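You operate a simulated robot arm through the tools that you are given. There is no shell and no other tool.

You are at the controls of a simulated robot arm. One attempt, no reset.

JOB
Zero P2, span it at the pressure on its yellow tag, then let the pump down.
Fine: ZERO and SPAN once each; flat green handle shut to pump, open after; close the orange cover, leave the hose on. Where these are worked on the way, their far stop is far enough and under half their travel is too little: flat green handle, orange cover.

It is judged by the outcome, as a careful person would: the job done as asked, and still so three seconds after it is handed in. It fails if anything else is knocked over, pushed out of place, dropped, spilled or broken. A push-on lid holds only when it is set on centred and level and pressed home; a screw cap is set on level and turned clockwise until tight.

ROBOT AND FRAMES
A 7-joint arm with a four-finger gripper, fixed in place. Base frame: the origin is at the foot of the arm, x ahead of it, y to its left, z up. Lengths are in m, angles in rad, forces in N, time in s.
Its first joint turns from -1.204 to 3.002 rad. Payload 3.67 kg.
The tool frame sits at the grasp point between the pads (the TCP): z along the fingers, y along the line on which they close. The tips reach 0.028 m beyond it. Largest opening 0.112 m; the body of the gripper starts 0.073 m behind the TCP.
Orientation is told as [roll, pitch, yaw] about the base's x, y, z axes, in that order, counted from this pose: with the fingers straight down and closing along the base's y, the tool's x points along the base's -x, its y along +y and its z along -z.

CONTROLS
- The arm moves only by the tool send_rows. Its argument "series" is a list of rows, each a list of 3 entries, a list of its own where there are three numbers: the shift along the tool's x, y, z in m, then the turn, a rotation vector about the tool's x, y, z in rad, then the opening in per cent of the stroke, from 0 (shut) to 100 (fully open). In form: [[[dx, dy, dz], [wx, wy, wz], gripper], ...]. A call has 1 to 20 rows; each row shifts and turns the commanded pose from where the row before left it, along the tool's axes as they then stand. A row lasts 0.2 s, in which the tool goes at most 0.05 m and 0.15 rad; a call with a longer step from one row to the next is refused whole, and so is a gripper value outside its range. Where a pose cannot be reached the arm comes as near as it can. A force on the tool above 90 N (or 10 N above the force at the start of the call, whichever is more), or a blocked arm, ends the call early, and 0.2 s more pass. Each finger halts on what it meets, pressing with about 35 N; the grip force reading is that of the motor and also rises with nothing between the fingers. The clock runs only during rows and for 0.2 s after the last one: add rows that do not move to give the fingers time. The reply holds the time, the measured pose of the TCP, the force on the tool along the base axes, the opening and the grip force, in the units named above and with some noise, with the torque about the TCP (base axes, N m) and any sound that the robot's microphone picked up.
- Cameras (640 x 400 px; columns grow to the right, rows downward): "scene" is fixed at [0.2173, 0.5022, 1.7196]; the picture's right is [-0.84, -0.54, 0.00], its down [-0.32, 0.50, -0.80] and it looks along [0.43, -0.68, -0.60] (base axes); focal length 338 px, centre (320, 200). "wrist" rides on the gripper at [0.06, -0.018, -0.104] in the tool frame; the picture's right is [0.29, 0.96, 0.00], its down [-0.80, 0.24, -0.55] and it looks along [-0.53, 0.16, 0.83] (tool axes); focal length 234 px, centre (320, 200). There is no depth. A picture from a camera that has moved, and an enlarged one, comes with that camera's place and axes in the base frame and with its lens.
- get_image(camera): a new picture of that camera. It takes no simulated time.
- lift_body(by): slides the trunk up (or, below 0, down) by that many m; the arm rides with it, the base frame stays. It gives what a move gives, with no picture.
- enlarge(camera, box): a new picture of the part [left, top, right, bottom] of that camera's present view, enlarged. It takes no simulated time.
- sign_off(): hands the job in; it is judged then, once.

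Nothing tells you positions but the pictures and the camera data. Unless the task says otherwise, let go and move clear before handing in.

The tools are called after "Call:" as a command line: name --argument value ..., lists and objects as JSON in quotes. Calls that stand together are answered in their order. send_rows: Moves the arm, as the interface text tells. Its arguments: {"type":"object","properties":{"series":{"type":"array","items":{"type":"array"}}},"required":["series"]} The other tools are called the same way: lift_body (by) slides the trunk up or down; get_image (camera) takes a picture; enlarge (camera, box) takes an enlarged picture of a part of a camera's view; sign_off () hands the job in.

At the start:

```text
t: 0.0
eef_pos: [0.6572, 0.0133, 1.4597]
orientation: [0.0, -0.001, -0.001]
wrist_force: [-0.6, 0.4, -0.6]
wrist_torque: [0.03, -0.03, 0.01]
gripper_width: 0.1122
grasp_force: 0.0
trunk travel left (down, up): [-0.625, 0.215]
```

scene: 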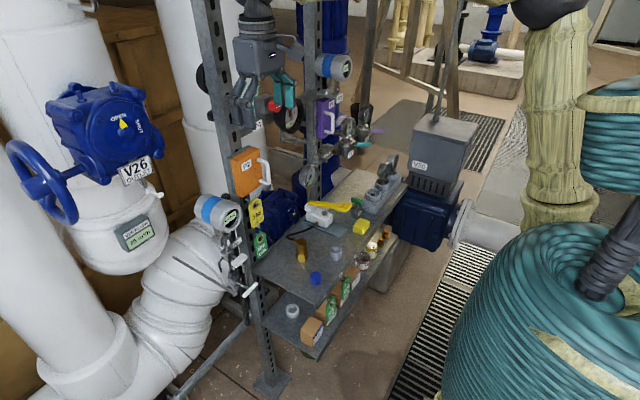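
wrist: 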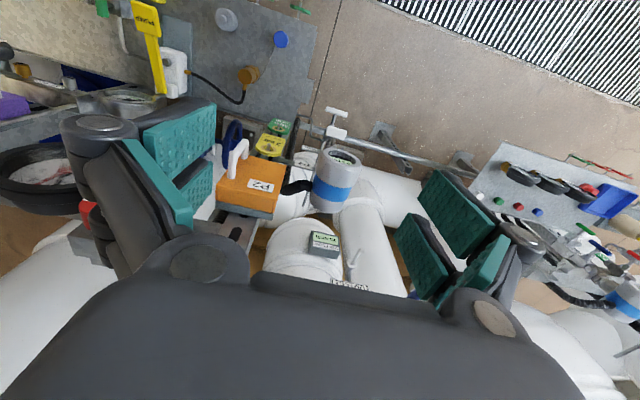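

I see a rack with pressure transmitters, an orange cover box labelled P2, a bench with a hand pump (white body, yellow lever) and tags. I'll take enlarged pictures first to identify everything.

Call:
enlarge --camera "scene" --box '[180, 130, 340, 230]'

Call:
enlarge --camera "scene" --box '[180, 180, 340, 280]'

Call:
enlarge --camera "scene" --box '[260, 160, 420, 260]'

Call:
enlarge --camera "scene" --box '[220, 30, 400, 160]'

Call:
enlarge --camera "wrist" --box '[180, 80, 400, 220]'

Call:
enlarge --camera "wrist" --box '[0, 0, 320, 130]'

```text
4.00 times, centred on (260, 180) of scene
camera zoom: at [0.2173, 0.5022, 1.7196], right [-0.84, -0.54, 0.0], down [-0.32, 0.5, -0.8], along [0.43, -0.68, -0.6], focal length 1354 px, centre (560, 280)
```

zoom: 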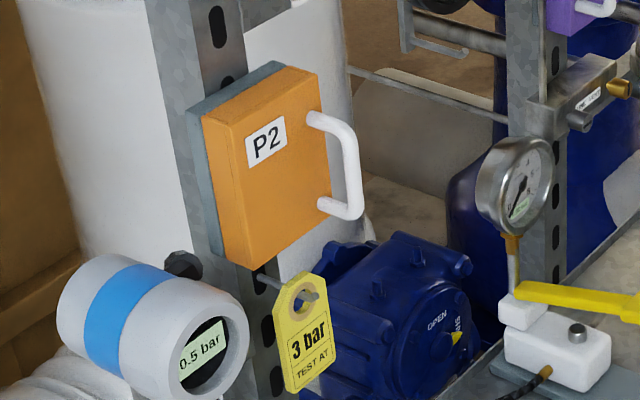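

```text
4.00 times, centred on (260, 230) of scene
camera zoom: at [0.2173, 0.5022, 1.7196], right [-0.84, -0.54, 0.0], down [-0.32, 0.5, -0.8], along [0.43, -0.68, -0.6], focal length 1354 px, centre (560, 80)
```

zoom: 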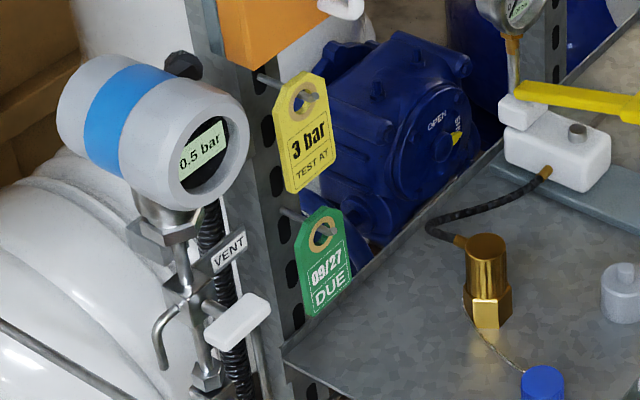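

```text
4.00 times, centred on (340, 210) of scene
camera zoom: at [0.2173, 0.5022, 1.7196], right [-0.84, -0.54, 0.0], down [-0.32, 0.5, -0.8], along [0.43, -0.68, -0.6], focal length 1354 px, centre (240, 160)
```

zoom: 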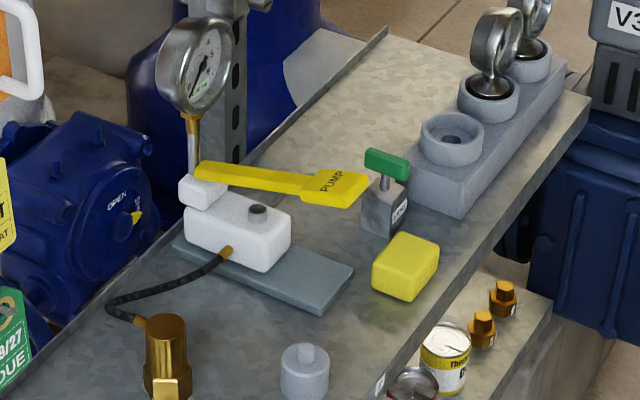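

```text
3.08 times, centred on (310, 95) of scene
camera zoom: at [0.2173, 0.5022, 1.7196], right [-0.84, -0.54, 0.0], down [-0.32, 0.5, -0.8], along [0.43, -0.68, -0.6], focal length 1041 px, centre (351, 523)
```

zoom: 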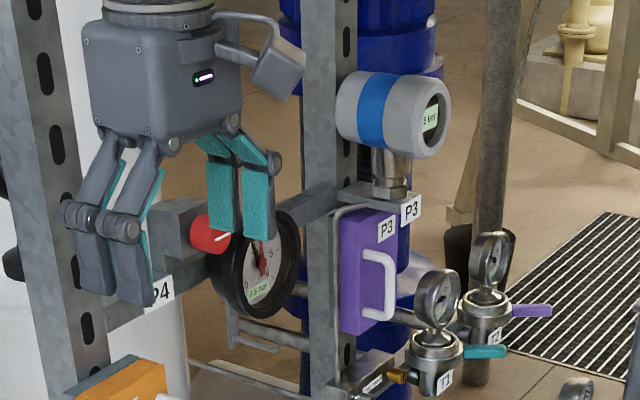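

```text
2.86 times, centred on (290, 150) of wrist
camera zoom: at [0.5968, -0.0035, 1.5638], right [-0.29, 0.96, 0.0], down [0.8, 0.24, 0.55], along [0.53, 0.16, -0.83], focal length 669 px, centre (406, 343)
```

zoom: 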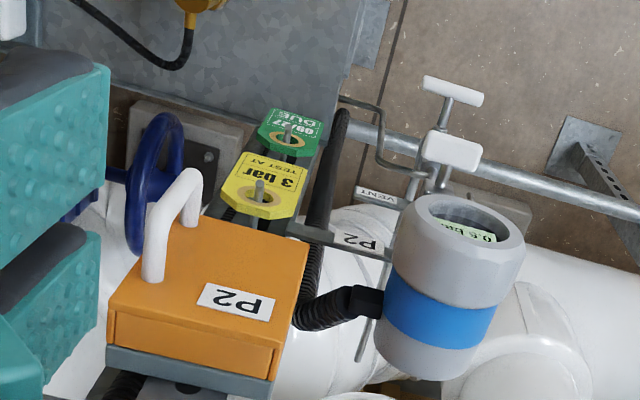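

```text
2.00 times, centred on (160, 65) of wrist
camera zoom: at [0.5968, -0.0035, 1.5638], right [-0.29, 0.96, 0.0], down [0.8, 0.24, 0.55], along [0.53, 0.16, -0.83], focal length 468 px, centre (640, 470)
```

zoom: 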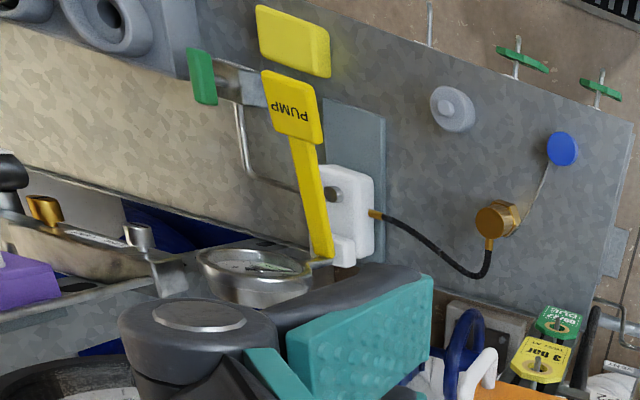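

The orange P2 cover is near [0.80, -0.05, 1.24], and the bench with pump is at about z 0.9. I need closer looks at the hose end, the manifold, the green handles and the pump gauge.

Call:
enlarge --camera "scene" --box '[180, 190, 260, 240]'

Call:
enlarge --camera "scene" --box '[190, 230, 270, 310]'

Call:
enlarge --camera "scene" --box '[270, 220, 350, 270]'

Call:
enlarge --camera "scene" --box '[290, 150, 370, 200]'

Call:
enlarge --camera "scene" --box '[330, 180, 410, 230]'

Call:
enlarge --camera "scene" --box '[260, 240, 420, 340]'

Call:
enlarge --camera "scene" --box '[220, 140, 300, 190]'

Call:
enlarge --camera "wrist" --box '[480, 130, 640, 330]'

```text
8.00 times, centred on (220, 215) of scene
camera zoom: at [0.2173, 0.5022, 1.7196], right [-0.84, -0.54, 0.0], down [-0.32, 0.5, -0.8], along [0.43, -0.68, -0.6], focal length 2708 px, centre (1120, 80)
```

zoom: 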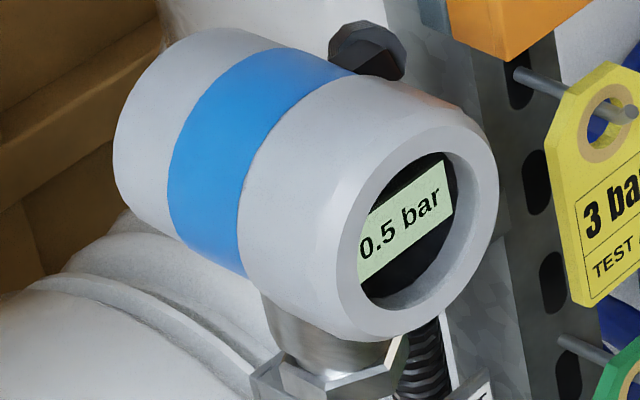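

```text
5.00 times, centred on (230, 270) of scene
camera zoom: at [0.2173, 0.5022, 1.7196], right [-0.84, -0.54, 0.0], down [-0.32, 0.5, -0.8], along [0.43, -0.68, -0.6], focal length 1692 px, centre (770, -150)
```

zoom: 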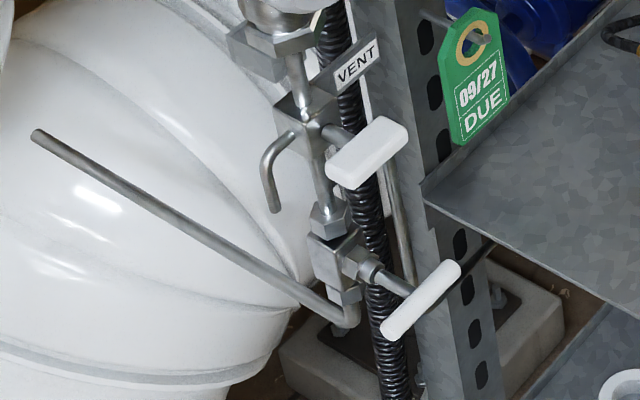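

```text
8.00 times, centred on (310, 245) of scene
camera zoom: at [0.2173, 0.5022, 1.7196], right [-0.84, -0.54, 0.0], down [-0.32, 0.5, -0.8], along [0.43, -0.68, -0.6], focal length 2708 px, centre (400, -160)
```

zoom: 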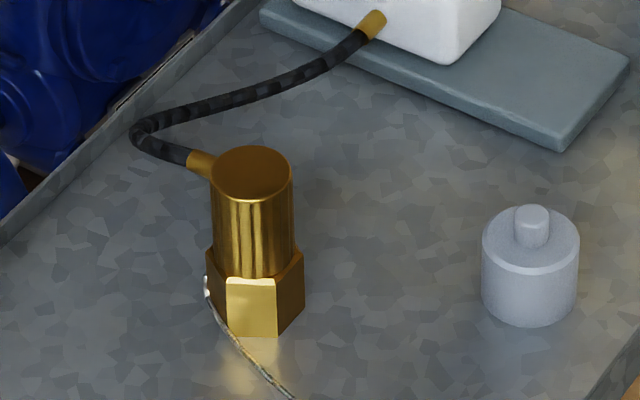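

```text
8.00 times, centred on (330, 175) of scene
camera zoom: at [0.2173, 0.5022, 1.7196], right [-0.84, -0.54, 0.0], down [-0.32, 0.5, -0.8], along [0.43, -0.68, -0.6], focal length 2708 px, centre (240, 400)
```

zoom: 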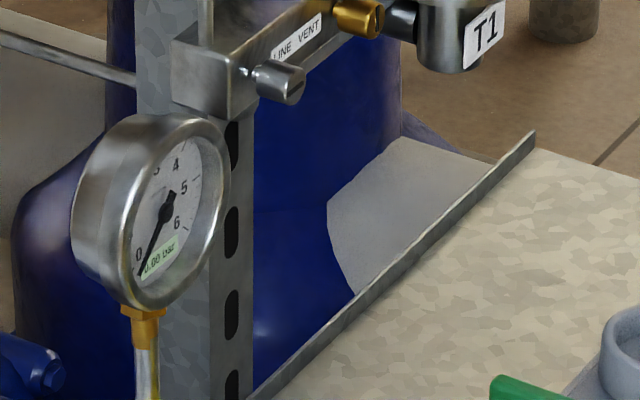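

```text
8.00 times, centred on (370, 205) of scene
camera zoom: at [0.2173, 0.5022, 1.7196], right [-0.84, -0.54, 0.0], down [-0.32, 0.5, -0.8], along [0.43, -0.68, -0.6], focal length 2708 px, centre (-80, 160)
```

zoom: 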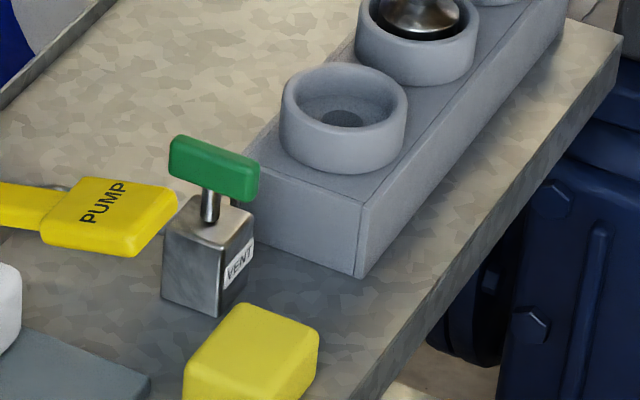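

```text
4.00 times, centred on (340, 290) of scene
camera zoom: at [0.2173, 0.5022, 1.7196], right [-0.84, -0.54, 0.0], down [-0.32, 0.5, -0.8], along [0.43, -0.68, -0.6], focal length 1354 px, centre (240, -160)
```

zoom: 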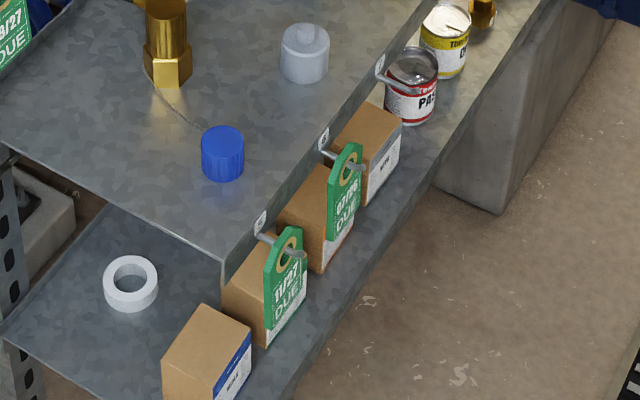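

```text
8.00 times, centred on (260, 165) of scene
camera zoom: at [0.2173, 0.5022, 1.7196], right [-0.84, -0.54, 0.0], down [-0.32, 0.5, -0.8], along [0.43, -0.68, -0.6], focal length 2708 px, centre (800, 480)
```

zoom: 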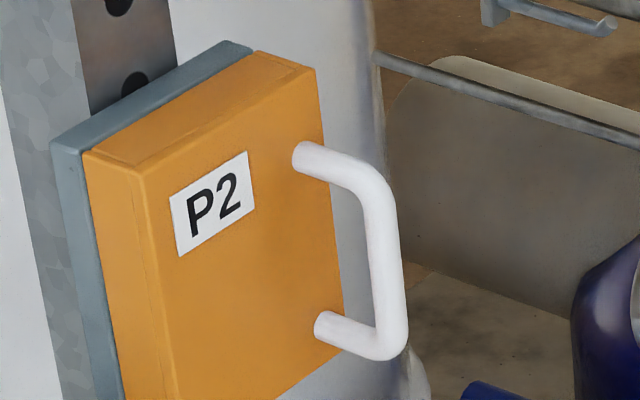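

```text
2.00 times, centred on (560, 230) of wrist
camera zoom: at [0.5968, -0.0035, 1.5638], right [-0.29, 0.96, 0.0], down [0.8, 0.24, 0.55], along [0.53, 0.16, -0.83], focal length 468 px, centre (-160, 140)
```

zoom: 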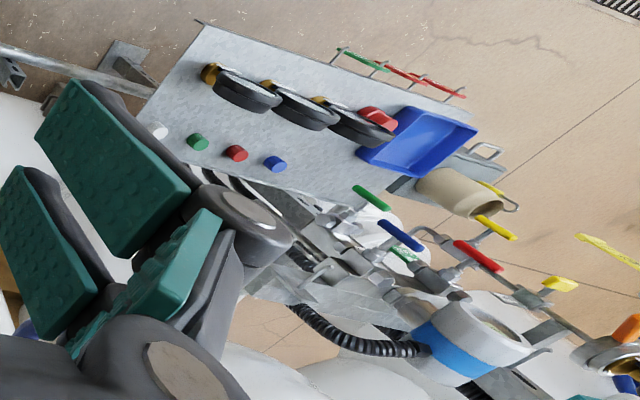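

There appears to be a steel line running from the P2 manifold toward the underside of the bench, where the brass hose coupling stands. I'll back the arm off and tilt the wrist to get better views before touching anything.

Call:
send_rows --series '[[[0.03, 0, 0], [0, 0, 0], 100], [[0.03, 0, 0], [0, 0, 0], 100], [[0.03, 0, 0], [0, 0, 0], 100], [[0.03, 0, 0], [0, 0, 0], 100], [[0, 0, 0], [0, -0.13, 0], 100], [[0, 0, 0], [0, -0.13, 0], 100], [[0, 0, 0], [0, -0.13, 0], 100], [[0, 0, 0], [0, -0.13, 0], 100], [[0, 0, 0], [0, -0.13, 0], 100], [[0, 0, 0], [0, -0.13, 0], 100]]'

Call:
get_image --camera "wrist"

Call:
get_image --camera "scene"

```text
t: 2.2
eef_pos: [0.536, 0.0141, 1.4594]
orientation: [0.002, -0.782, -0.001]
wrist_force: [-0.3, 0.0, 0.4]
wrist_torque: [0.01, -0.02, 0.0]
gripper_width: 0.112
grasp_force: 0.0
trunk travel left (down, up): [-0.625, 0.215]
```

```text
taken
camera wrist: at [0.4207, -0.0038, 1.4916], right [-0.2, 0.96, -0.2], down [0.17, 0.24, 0.96], along [0.96, 0.16, -0.22], focal length 234 px, centre (320, 200)
```

wrist: 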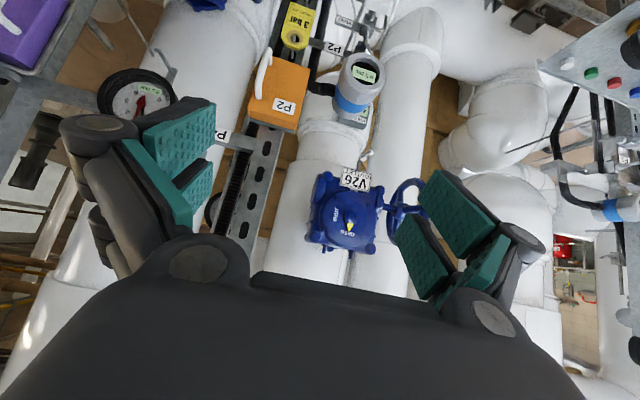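

```text
taken
```

scene: 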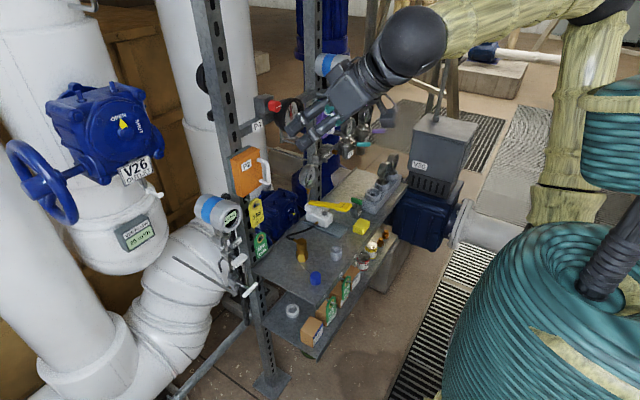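

The view is clear. I'll slide the trunk down a bit so the wrist camera faces the P2 manifold, tags and bench from the front.

Call:
lift_body --by -0.25

Call:
get_image --camera "wrist"

Call:
enlarge --camera "wrist" --box '[220, 0, 420, 125]'

```text
t: 4.8
eef_pos: [0.5368, 0.0153, 1.2102]
orientation: [0.001, -0.779, -0.002]
wrist_force: [0.4, 0.4, 0.1]
wrist_torque: [-0.01, 0.02, -0.04]
gripper_width: 0.112
grasp_force: 0.0
trunk travel left (down, up): [-0.375, 0.465]
```

```text
taken
camera wrist: at [0.421, -0.0034, 1.2417], right [-0.2, 0.96, -0.2], down [0.18, 0.24, 0.95], along [0.96, 0.16, -0.22], focal length 234 px, centre (320, 200)
```

wrist: 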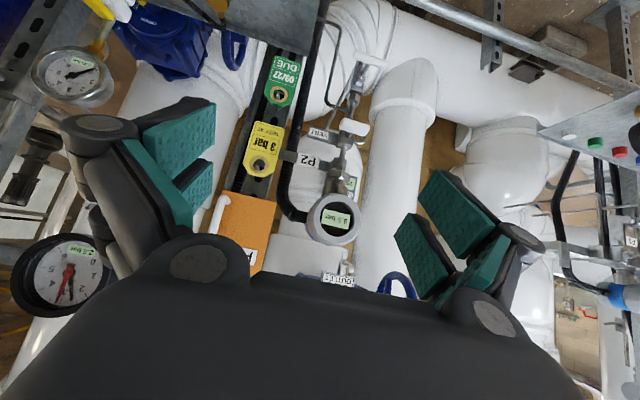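

```text
3.20 times, centred on (320, 62) of wrist
camera zoom: at [0.421, -0.0034, 1.2417], right [-0.2, 0.96, -0.2], down [0.18, 0.24, 0.95], along [0.96, 0.16, -0.22], focal length 749 px, centre (320, 640)
```

zoom: 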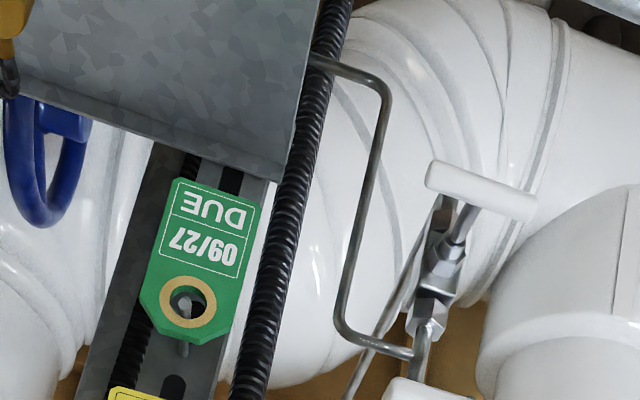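

A thin steel tube runs from the P2 manifold to under the bench, so the hose coupling on the bench is P2's test port and the hose is already on. Lower a bit more to read the white valve handles and pump gauge.

Call:
lift_body --by -0.15

Call:
get_image --camera "wrist"

Call:
enlarge --camera "wrist" --box '[220, 20, 420, 145]'

Call:
enlarge --camera "wrist" --box '[220, 130, 420, 255]'

Call:
enlarge --camera "wrist" --box '[0, 0, 260, 160]'

Call:
get_image --camera "scene"

```text
t: 6.5
eef_pos: [0.5371, 0.0143, 1.0604]
orientation: [-0.002, -0.78, 0.0]
wrist_force: [0.4, -0.6, -0.6]
wrist_torque: [0.01, 0.0, 0.01]
gripper_width: 0.1118
grasp_force: 0.1
trunk travel left (down, up): [-0.225, 0.615]
```

```text
taken
camera wrist: at [0.421, -0.0033, 1.0918], right [-0.2, 0.96, -0.2], down [0.18, 0.24, 0.95], along [0.96, 0.16, -0.22], focal length 234 px, centre (320, 200)
```

wrist: 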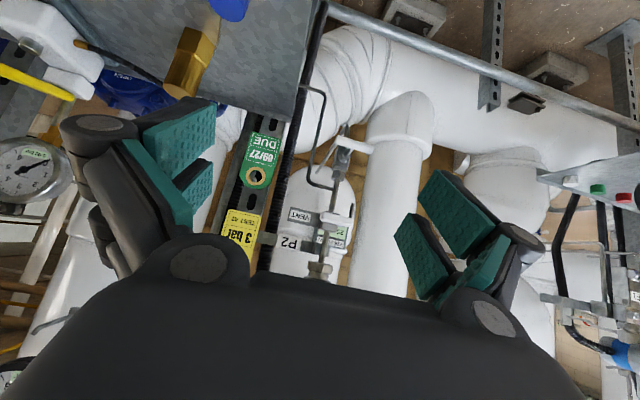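

```text
3.20 times, centred on (320, 82) of wrist
camera zoom: at [0.421, -0.0033, 1.0918], right [-0.2, 0.96, -0.2], down [0.18, 0.24, 0.95], along [0.96, 0.16, -0.22], focal length 749 px, centre (320, 576)
```

zoom: 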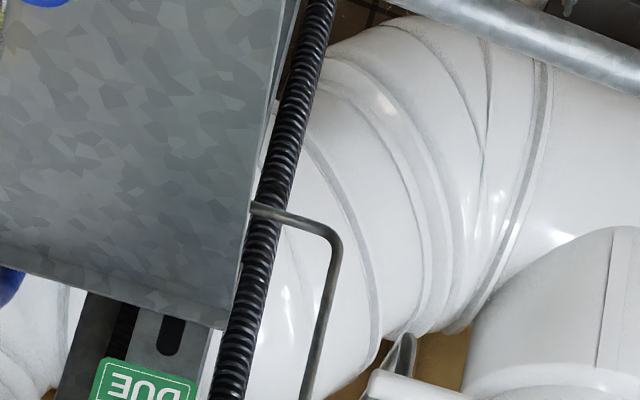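

```text
3.20 times, centred on (320, 192) of wrist
camera zoom: at [0.421, -0.0033, 1.0918], right [-0.2, 0.96, -0.2], down [0.18, 0.24, 0.95], along [0.96, 0.16, -0.22], focal length 749 px, centre (320, 224)
```

zoom: 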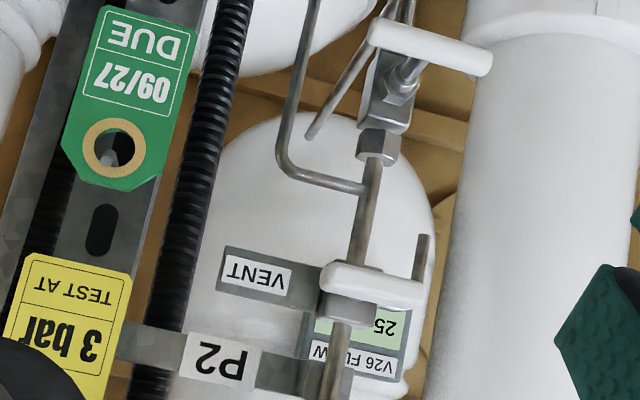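

```text
2.46 times, centred on (130, 80) of wrist
camera zoom: at [0.421, -0.0033, 1.0918], right [-0.2, 0.96, -0.2], down [0.18, 0.24, 0.95], along [0.96, 0.16, -0.22], focal length 576 px, centre (788, 495)
```

zoom: 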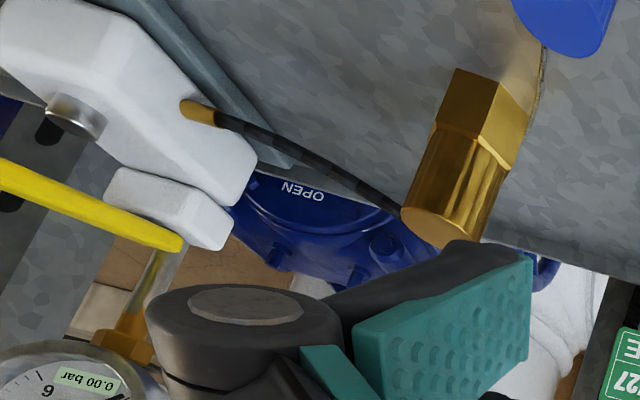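

```text
taken
```

scene: 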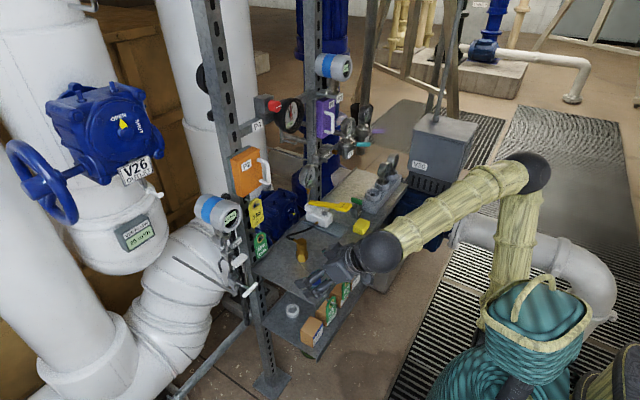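

The white valve bars both lie crosswise on the P2 line; the pump gauge reads 0.00 bar. I'll raise the trunk again and look at the orange cover closely from the front.

Call:
lift_body --by 0.3

Call:
get_image --camera "wrist"

Call:
enlarge --camera "wrist" --box '[200, 60, 360, 160]'

```text
t: 9.5
eef_pos: [0.5363, 0.0152, 1.3593]
orientation: [0.0, -0.78, -0.001]
wrist_force: [0.4, 0.0, 0.2]
wrist_torque: [0.0, -0.02, -0.01]
gripper_width: 0.1119
grasp_force: 0.2
trunk travel left (down, up): [-0.525, 0.315]
```

```text
taken
camera wrist: at [0.4212, -0.0035, 1.3916], right [-0.2, 0.96, -0.2], down [0.18, 0.24, 0.95], along [0.96, 0.16, -0.22], focal length 234 px, centre (320, 200)
```

wrist: 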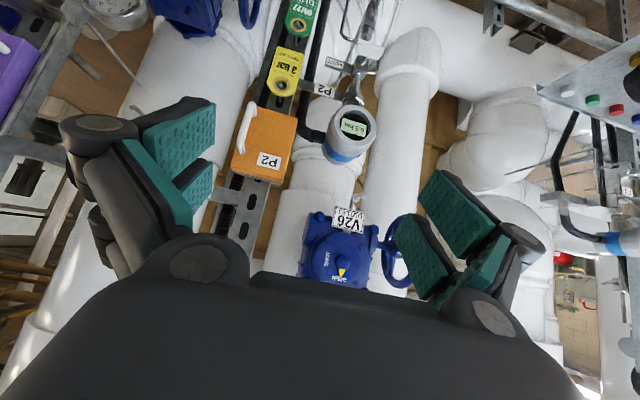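

```text
4.00 times, centred on (280, 110) of wrist
camera zoom: at [0.4212, -0.0035, 1.3916], right [-0.2, 0.96, -0.2], down [0.18, 0.24, 0.95], along [0.96, 0.16, -0.22], focal length 937 px, centre (480, 560)
```

zoom: 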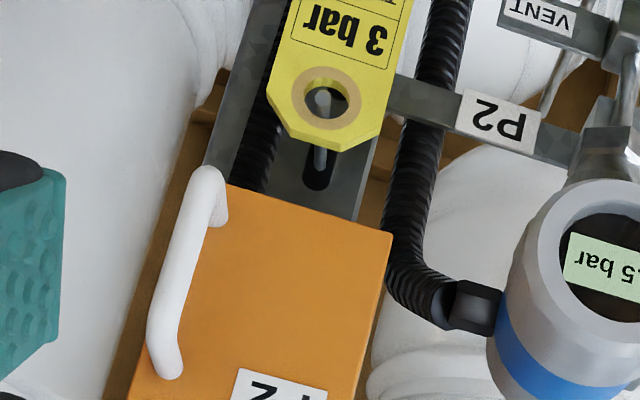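

The orange cover's front is at about x 0.78, y from -0.085 to -0.007, z 1.18–1.29, with the vertical handle bar near [0.753, -0.082, 1.195–1.263] and the hinge probably on the +y side. I'll point the tool down, stop above the handle, and look.

Call:
send_rows --series '[[[0, 0, 0], [0, 0.13, 0], 100], [[0, 0, 0], [0, 0.13, 0], 100], [[0, 0, 0], [0, 0.13, 0], 80], [[0, 0, 0], [0, 0.13, 0], 60], [[0, 0, 0], [0, 0.13, 0], 50], [[0, 0, 0], [0, 0.13, 0], 50], [[-0.03, -0.02, 0], [0, 0, 0], 50], [[-0.03, -0.02, 0], [0, 0, 0], 50], [[-0.03, -0.02, 0], [0, 0, 0], 50], [[-0.03, -0.02, 0], [0, 0, 0], 50], [[-0.03, -0.017, 0], [0, 0, 0], 50], [[0, 0, 0], [0, 0, 0], 50]]'

Call:
get_image --camera "wrist"

Call:
get_image --camera "scene"

```text
t: 12.1
eef_pos: [0.6852, -0.0838, 1.3605]
orientation: [0.001, -0.001, -0.002]
wrist_force: [-0.1, 0.7, 0.5]
wrist_torque: [0.01, -0.02, 0.0]
gripper_width: 0.0558
grasp_force: 0.1
trunk travel left (down, up): [-0.525, 0.315]
```

```text
taken
camera wrist: at [0.6257, -0.101, 1.4647], right [-0.29, 0.96, 0.0], down [0.8, 0.24, 0.56], along [0.53, 0.16, -0.83], focal length 234 px, centre (320, 200)
```

wrist: 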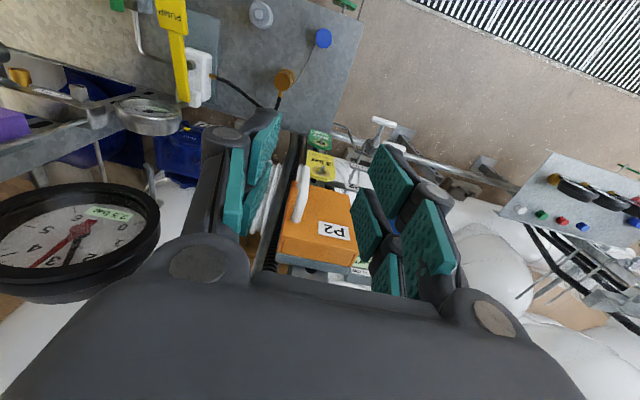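

```text
taken
```

scene: 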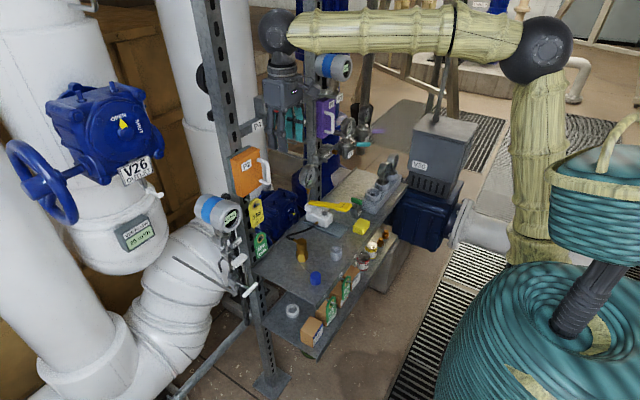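

I'm above and short of the handle; P4's gauge is well clear to the side. Let me zoom in on the handle to refine its position.

Call:
enlarge --camera "wrist" --box '[260, 130, 388, 210]'

Call:
enlarge --camera "wrist" --box '[240, 180, 400, 280]'

Call:
enlarge --camera "scene" --box '[210, 100, 338, 180]'

```text
5.00 times, centred on (324, 170) of wrist
camera zoom: at [0.6257, -0.101, 1.4647], right [-0.29, 0.96, 0.0], down [0.8, 0.24, 0.56], along [0.53, 0.16, -0.83], focal length 1171 px, centre (300, 350)
```

zoom: 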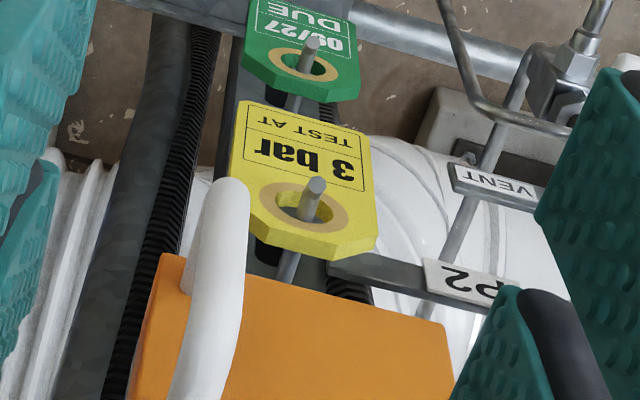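

```text
4.00 times, centred on (320, 230) of wrist
camera zoom: at [0.6257, -0.101, 1.4647], right [-0.29, 0.96, 0.0], down [0.8, 0.24, 0.56], along [0.53, 0.16, -0.83], focal length 937 px, centre (320, 80)
```

zoom: 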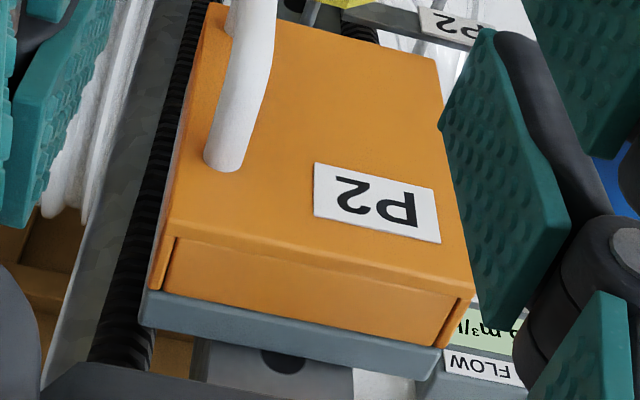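

```text
5.00 times, centred on (274, 140) of scene
camera zoom: at [0.2173, 0.5022, 1.7196], right [-0.84, -0.54, 0.0], down [-0.32, 0.5, -0.8], along [0.43, -0.68, -0.6], focal length 1692 px, centre (550, 500)
```

zoom: 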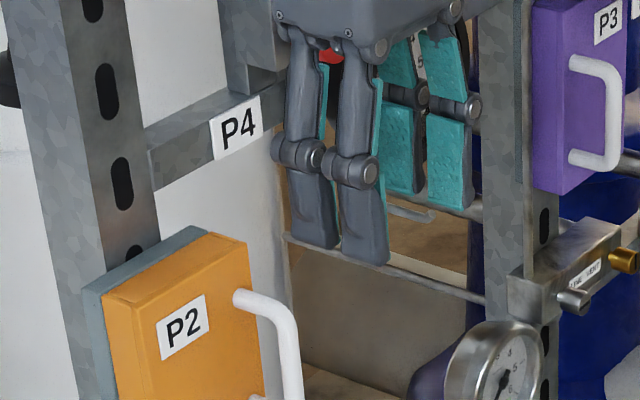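

The handle lines up with the gripper's centre line. I'll move forward over the bar, descend, and close on it.

Call:
send_rows --series '[[[-0.033, 0, 0], [0, 0, 0], 50], [[-0.032, 0, 0], [0, 0, 0], 50], [[0, 0, 0.03], [0, 0, 0], 50], [[0, 0, 0.03], [0, 0, 0], 50], [[0, 0, 0.03], [0, 0, 0], 50], [[0, 0, 0.018], [0, 0, 0], 50], [[0, 0, 0], [0, 0, 0], 50]]'

Call:
get_image --camera "wrist"

Call:
enlarge --camera "scene" --box '[200, 110, 328, 190]'

```text
t: 13.7
eef_pos: [0.75, -0.0823, 1.2509]
orientation: [-0.001, 0.0, -0.003]
wrist_force: [0.3, 0.4, -0.1]
wrist_torque: [0.01, 0.01, -0.01]
gripper_width: 0.0561
grasp_force: 0.1
trunk travel left (down, up): [-0.525, 0.315]
```

```text
taken
camera wrist: at [0.6914, -0.1008, 1.3553], right [-0.29, 0.96, 0.0], down [0.8, 0.24, 0.55], along [0.53, 0.16, -0.83], focal length 234 px, centre (320, 200)
```

wrist: 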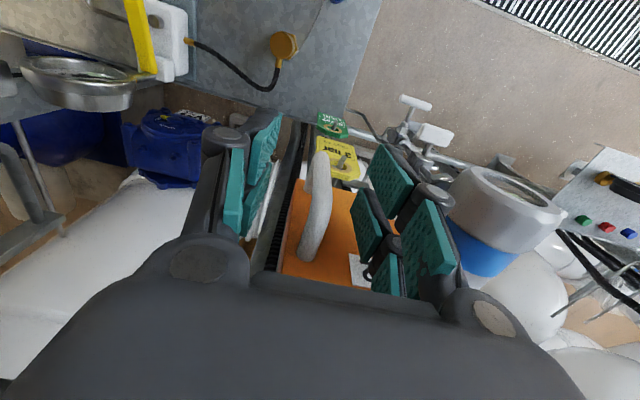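

```text
5.00 times, centred on (264, 150) of scene
camera zoom: at [0.2173, 0.5022, 1.7196], right [-0.84, -0.54, 0.0], down [-0.32, 0.5, -0.8], along [0.43, -0.68, -0.6], focal length 1692 px, centre (600, 450)
```

zoom: 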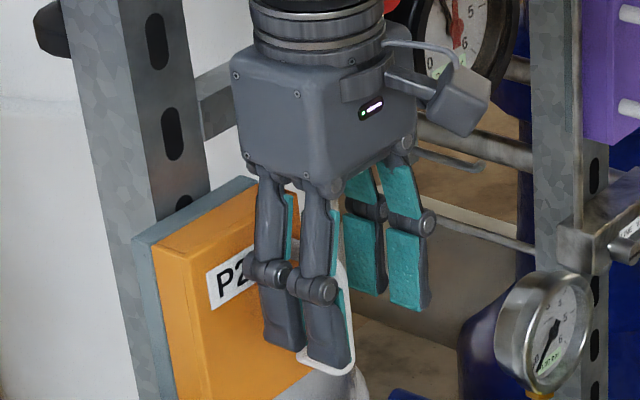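

The fingers straddle the handle. Closing on it now.

Call:
send_rows --series '[[[0, 0, 0], [0, 0, 0], 25], [[0, 0, 0], [0, 0, 0], 10], [[0, 0, 0], [0, 0, 0], 0], [[0, 0, 0], [0, 0, 0], 0], [[0, 0, 0], [0, 0, 0], 0]]'

Call:
enlarge --camera "scene" --box '[200, 110, 328, 190]'

```text
t: 14.9
eef_pos: [0.7505, -0.0809, 1.2507]
orientation: [-0.002, 0.001, -0.001]
wrist_force: [1.1, 11.3, -3.6]
wrist_torque: [0.34, -0.05, 0.08]
gripper_width: 0.0097
grasp_force: 44.7
trunk travel left (down, up): [-0.525, 0.315]
```

```text
5.00 times, centred on (264, 150) of scene
camera zoom: at [0.2173, 0.5022, 1.7196], right [-0.84, -0.54, 0.0], down [-0.32, 0.5, -0.8], along [0.43, -0.68, -0.6], focal length 1692 px, centre (600, 450)
```

zoom: 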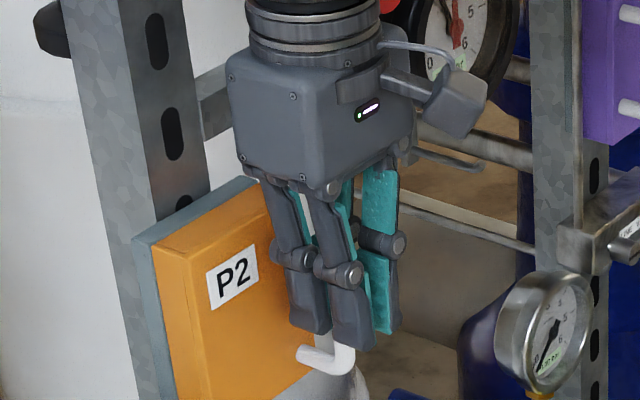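

Firm grip on the bar (9.7 mm). Now a small gentle opening arc about a hinge assumed on the +y side, checking forces.

Call:
send_rows --series '[[[0.0037, 0.003, 0], [0, 0, 0.05], 0], [[0.0037, 0.0024, 0], [0, 0, 0.05], 0], [[0.0037, 0.0024, 0], [0, 0, 0.05], 0], [[0.0037, 0.0024, 0], [0, 0, 0.05], 0]]'

Call:
enlarge --camera "scene" --box '[200, 110, 328, 190]'

```text
t: 15.9
eef_pos: [0.7397, -0.0691, 1.25]
orientation: [-0.002, 0.0, -0.201]
wrist_force: [12.8, 15.9, -5.7]
wrist_torque: [-0.41, -0.47, 0.43]
gripper_width: 0.0097
grasp_force: 45.1
trunk travel left (down, up): [-0.525, 0.315]
```

```text
5.00 times, centred on (264, 150) of scene
camera zoom: at [0.2173, 0.5022, 1.7196], right [-0.84, -0.54, 0.0], down [-0.32, 0.5, -0.8], along [0.43, -0.68, -0.6], focal length 1692 px, centre (600, 450)
```

zoom: 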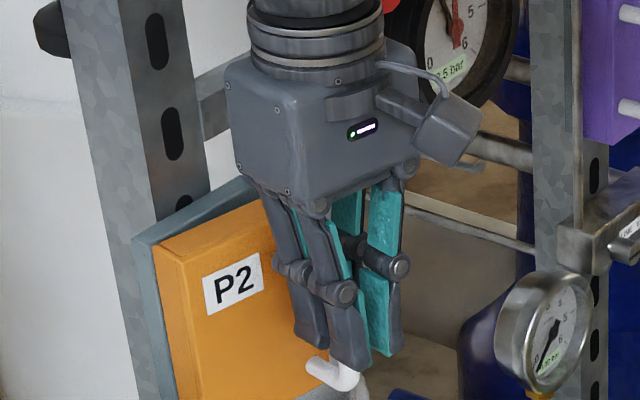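

The cover is swinging on its +y hinge with modest force. Continue the arc.

Call:
send_rows --series '[[[0.0035, 0.0025, 0], [0, 0, 0.05], 0], [[0.0035, 0.0025, 0], [0, 0, 0.05], 0], [[0.0035, 0.0025, 0], [0, 0, 0.05], 0], [[0.0035, 0.0025, 0], [0, 0, 0.05], 0], [[0.0035, 0.0025, 0], [0, 0, 0.05], 0], [[0.0035, 0.0025, 0], [0, 0, 0.05], 0]]'

Call:
enlarge --camera "scene" --box '[200, 110, 328, 190]'

Call:
get_image --camera "wrist"

```text
t: 17.3
eef_pos: [0.7255, -0.0454, 1.2504]
orientation: [-0.002, -0.003, -0.5]
wrist_force: [25.7, 26.0, 5.0]
wrist_torque: [-1.58, -0.65, 1.23]
gripper_width: 0.0098
grasp_force: 45.4
trunk travel left (down, up): [-0.525, 0.315]
```

```text
5.00 times, centred on (264, 150) of scene
camera zoom: at [0.2173, 0.5022, 1.7196], right [-0.84, -0.54, 0.0], down [-0.32, 0.5, -0.8], along [0.43, -0.68, -0.6], focal length 1692 px, centre (600, 450)
```

zoom: 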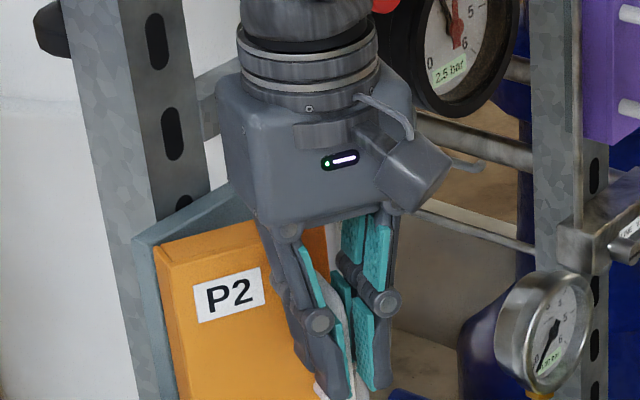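

```text
taken
camera wrist: at [0.6646, -0.0332, 1.355], right [0.21, 0.98, 0.0], down [0.81, -0.17, 0.55], along [0.54, -0.12, -0.83], focal length 234 px, centre (320, 200)
```

wrist: 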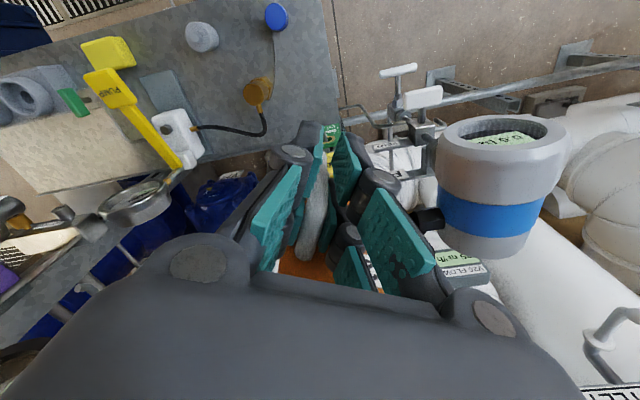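

The cover is about half a radian open, but force is building from my hinge estimate. I'll release the handle, rise, and then push the cover from the inside with closed fingers instead.

Call:
send_rows --series '[[[0, 0, 0], [0, 0, 0], 20], [[0, 0, 0], [0, 0, 0], 40], [[0, 0, 0], [0, 0, 0], 40], [[0, 0, -0.03], [0, 0, 0], 40], [[0, 0, -0.03], [0, 0, 0], 40], [[0, 0, -0.04], [0, 0, 0], 40], [[0, 0, 0], [0, 0, 0], 40]]'

Call:
get_image --camera "wrist"

Call:
enlarge --camera "scene" --box '[200, 110, 328, 190]'

```text
t: 18.9
eef_pos: [0.7229, -0.0489, 1.3503]
orientation: [0.002, 0.001, -0.502]
wrist_force: [1.3, 0.5, 0.1]
wrist_torque: [-0.01, 0.01, -0.02]
gripper_width: 0.0448
grasp_force: 0.0
trunk travel left (down, up): [-0.525, 0.315]
```

```text
taken
camera wrist: at [0.6623, -0.0372, 1.4547], right [0.21, 0.98, 0.0], down [0.81, -0.17, 0.55], along [0.54, -0.11, -0.83], focal length 234 px, centre (320, 200)
```

wrist: 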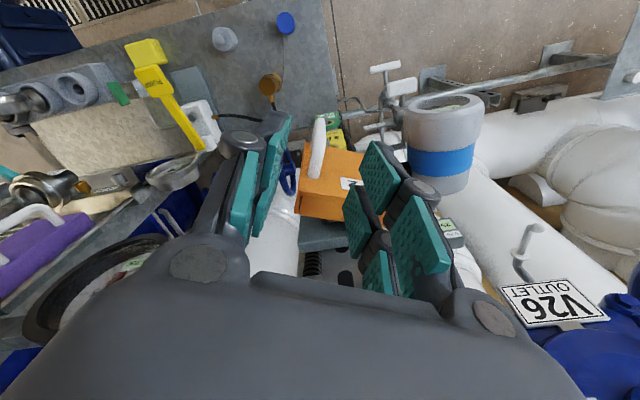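

```text
5.00 times, centred on (264, 150) of scene
camera zoom: at [0.2173, 0.5022, 1.7196], right [-0.84, -0.54, 0.0], down [-0.32, 0.5, -0.8], along [0.43, -0.68, -0.6], focal length 1692 px, centre (600, 450)
```

zoom: 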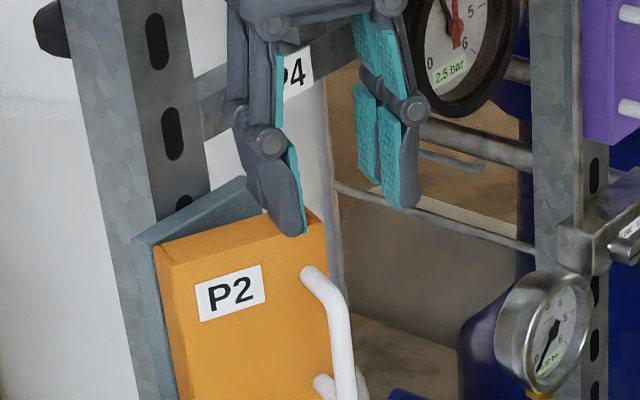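

The cover stays where it's left, about half a radian open, and the hinge works out to be near [0.808, -0.014]. I'll re-grip the handle and continue with the corrected arc.

Call:
send_rows --series '[[[0, 0, 0.04], [0, 0, 0], 40], [[0, 0, 0.03], [0, 0, 0], 40], [[0, 0, 0.03], [0, 0, 0], 40], [[0, 0, 0], [0, 0, 0], 20], [[0, 0, 0], [0, 0, 0], 5], [[0, 0, 0], [0, 0, 0], 0], [[0, 0, 0], [0, 0, 0], 0]]'

Call:
send_rows --series '[[[0.0033, 0.0028, 0], [0, 0, 0.05], 0], [[0.0033, 0.0028, 0], [0, 0, 0.05], 0], [[0.0033, 0.0028, 0], [0, 0, 0.05], 0], [[0.0033, 0.0028, 0], [0, 0, 0.05], 0]]'

Call:
enlarge --camera "scene" --box '[200, 110, 328, 190]'

```text
t: 20.5
eef_pos: [0.7215, -0.049, 1.2497]
orientation: [-0.001, 0.0, -0.498]
wrist_force: [-2.7, 6.1, -1.4]
wrist_torque: [-1.37, 1.03, 0.68]
gripper_width: 0.0109
grasp_force: 44.9
trunk travel left (down, up): [-0.525, 0.315]
```

```text
t: 21.5
eef_pos: [0.7172, -0.032, 1.2511]
orientation: [-0.002, 0.0, -0.702]
wrist_force: [-13.4, 4.6, -20.4]
wrist_torque: [-1.55, 0.72, 0.78]
gripper_width: 0.0111
grasp_force: 45.2
trunk travel left (down, up): [-0.525, 0.315]
```

```text
5.00 times, centred on (264, 150) of scene
camera zoom: at [0.2173, 0.5022, 1.7196], right [-0.84, -0.54, 0.0], down [-0.32, 0.5, -0.8], along [0.43, -0.68, -0.6], focal length 1692 px, centre (600, 450)
```

zoom: 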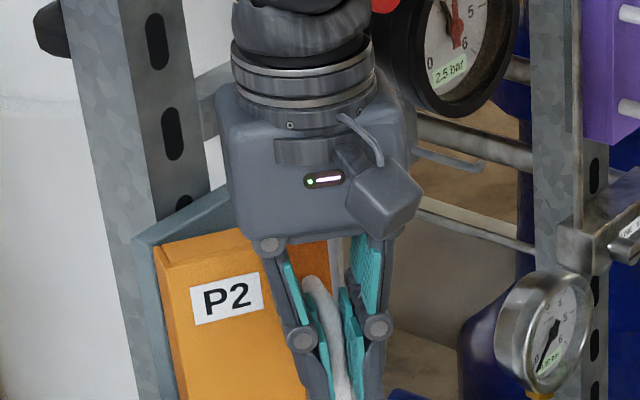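

Forces stay modest. Continue the arc in small steps.

Call:
send_rows --series '[[[0.0031, 0.0028, 0], [0, 0, 0.05], 0], [[0.0031, 0.0028, 0], [0, 0, 0.05], 0], [[0.0031, 0.0028, 0], [0, 0, 0.05], 0], [[0.0031, 0.0028, 0], [0, 0, 0.05], 0], [[0.0031, 0.0028, 0], [0, 0, 0.05], 0]]'

Call:
enlarge --camera "scene" --box '[200, 110, 328, 190]'

Call:
get_image --camera "wrist"

```text
t: 22.7
eef_pos: [0.7131, -0.0135, 1.2501]
orientation: [-0.001, 0.002, -0.95]
wrist_force: [-35.7, -1.6, -37.1]
wrist_torque: [-0.49, 1.73, 0.14]
gripper_width: 0.012
grasp_force: 44.9
trunk travel left (down, up): [-0.525, 0.315]
```

```text
5.00 times, centred on (264, 150) of scene
camera zoom: at [0.2173, 0.5022, 1.7196], right [-0.84, -0.54, 0.0], down [-0.32, 0.5, -0.8], along [0.43, -0.68, -0.6], focal length 1692 px, centre (600, 450)
```

zoom: 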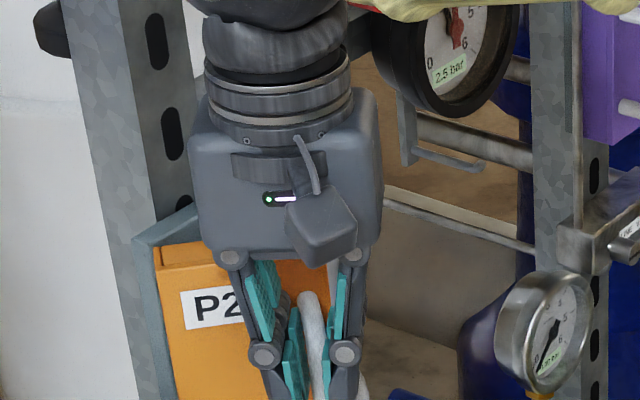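

```text
taken
camera wrist: at [0.6656, 0.025, 1.355], right [0.61, 0.79, 0.0], down [0.66, -0.51, 0.55], along [0.44, -0.34, -0.83], focal length 234 px, centre (320, 200)
```

wrist: 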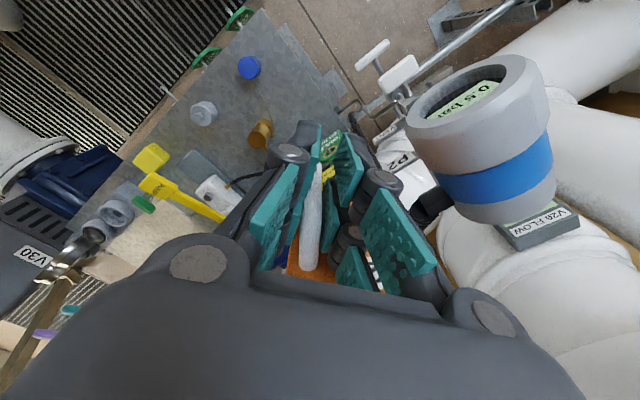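

The force is climbing again, so I'll release, rise and see how far it has opened.

Call:
send_rows --series '[[[0, 0, 0], [0, 0, 0], 15], [[0, 0, 0], [0, 0, 0], 30], [[0, 0, 0], [0, 0, 0], 30], [[0, 0, -0.03], [0, 0, 0], 30], [[0, 0, -0.04], [0, 0, 0], 30], [[0, 0, -0.04], [0, 0, 0], 30], [[0, 0, 0], [0, 0, 0], 30]]'

Call:
get_image --camera "wrist"

Call:
enlarge --camera "scene" --box '[200, 110, 328, 190]'

```text
t: 24.3
eef_pos: [0.7175, -0.0116, 1.3617]
orientation: [-0.001, -0.001, -0.949]
wrist_force: [1.0, 1.3, -0.3]
wrist_torque: [-0.03, 0.01, 0.0]
gripper_width: 0.0335
grasp_force: 0.0
trunk travel left (down, up): [-0.525, 0.315]
```

```text
taken
camera wrist: at [0.6683, 0.0253, 1.4662], right [0.61, 0.79, 0.0], down [0.66, -0.51, 0.55], along [0.44, -0.34, -0.83], focal length 234 px, centre (320, 200)
```

wrist: 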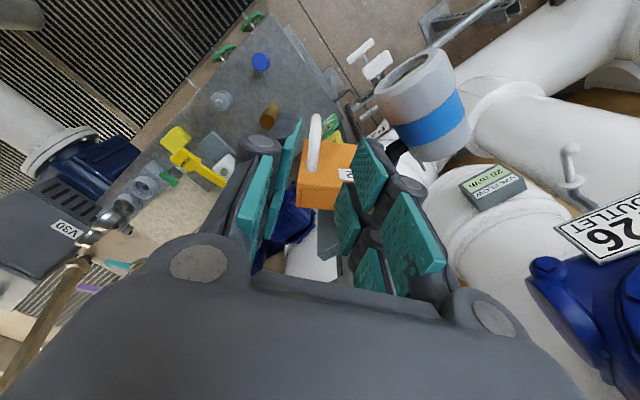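

```text
5.00 times, centred on (264, 150) of scene
camera zoom: at [0.2173, 0.5022, 1.7196], right [-0.84, -0.54, 0.0], down [-0.32, 0.5, -0.8], along [0.43, -0.68, -0.6], focal length 1692 px, centre (600, 450)
```

zoom: 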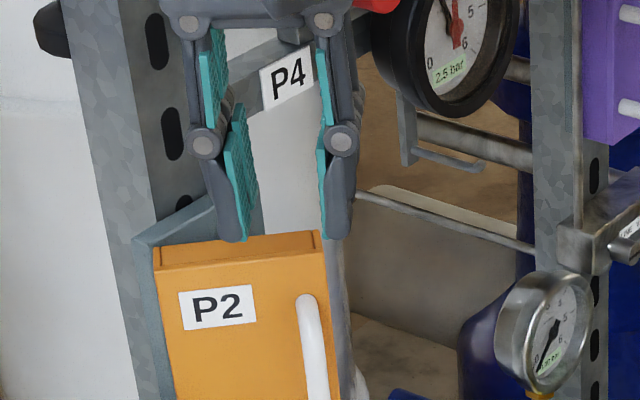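

The cover is about 0.8 rad open. Next I'll turn the wrist back, close the fingers, come down beside the cover's free edge and push it further open from the inside.

Call:
send_rows --series '[[[0, 0, 0], [0, 0, -0.136], 15], [[0, 0, 0], [0, 0, -0.136], 0], [[0, 0, 0], [0, 0, -0.136], 0], [[0, 0, 0], [0, 0, -0.136], 0], [[0, 0, 0], [0, 0, -0.136], 0], [[0, 0, 0], [0, 0, -0.136], 0], [[0, 0, 0], [0, 0, -0.134], 0], [[0, -0.03, 0], [0, 0, 0], 0], [[0, -0.03, 0], [0, 0, 0], 0], [[-0.02, -0.034, 0], [0, 0, 0], 0], [[-0.03, 0, 0], [0, 0, 0], 0], [[0, 0, 0], [0, 0, 0], 0]]'

Call:
get_image --camera "wrist"

Call:
enlarge --camera "wrist" --box '[220, 120, 420, 245]'

Call:
enlarge --camera "scene" --box '[200, 110, 328, 190]'

```text
t: 26.9
eef_pos: [0.7654, -0.108, 1.364]
orientation: [0.002, -0.003, -0.003]
wrist_force: [0.0, -0.6, -0.1]
wrist_torque: [0.02, -0.01, 0.02]
gripper_width: 0.0
grasp_force: 35.2
trunk travel left (down, up): [-0.525, 0.315]
```

```text
taken
camera wrist: at [0.7055, -0.1272, 1.4673], right [-0.29, 0.96, 0.0], down [0.8, 0.24, 0.56], along [0.53, 0.16, -0.83], focal length 234 px, centre (320, 200)
```

wrist: 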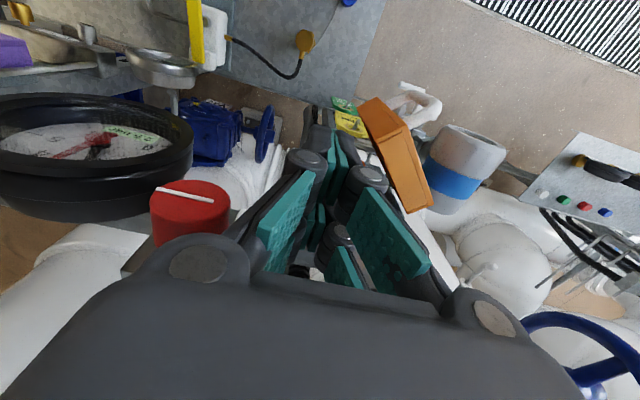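

```text
3.20 times, centred on (320, 182) of wrist
camera zoom: at [0.7055, -0.1272, 1.4673], right [-0.29, 0.96, 0.0], down [0.8, 0.24, 0.56], along [0.53, 0.16, -0.83], focal length 749 px, centre (320, 256)
```

zoom: 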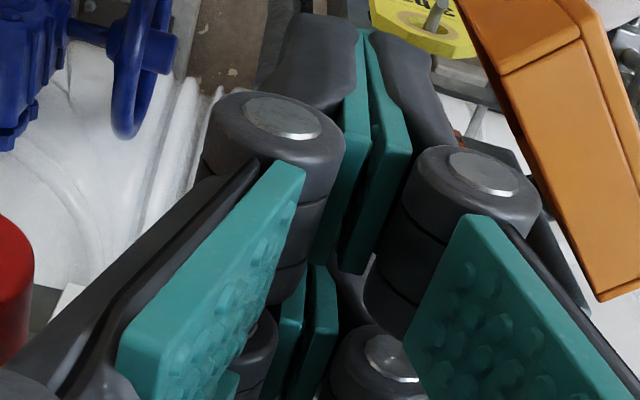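

```text
5.00 times, centred on (264, 150) of scene
camera zoom: at [0.2173, 0.5022, 1.7196], right [-0.84, -0.54, 0.0], down [-0.32, 0.5, -0.8], along [0.43, -0.68, -0.6], focal length 1692 px, centre (600, 450)
```

zoom: 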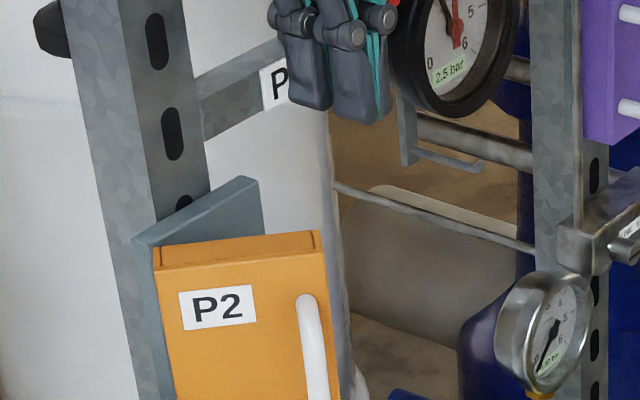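

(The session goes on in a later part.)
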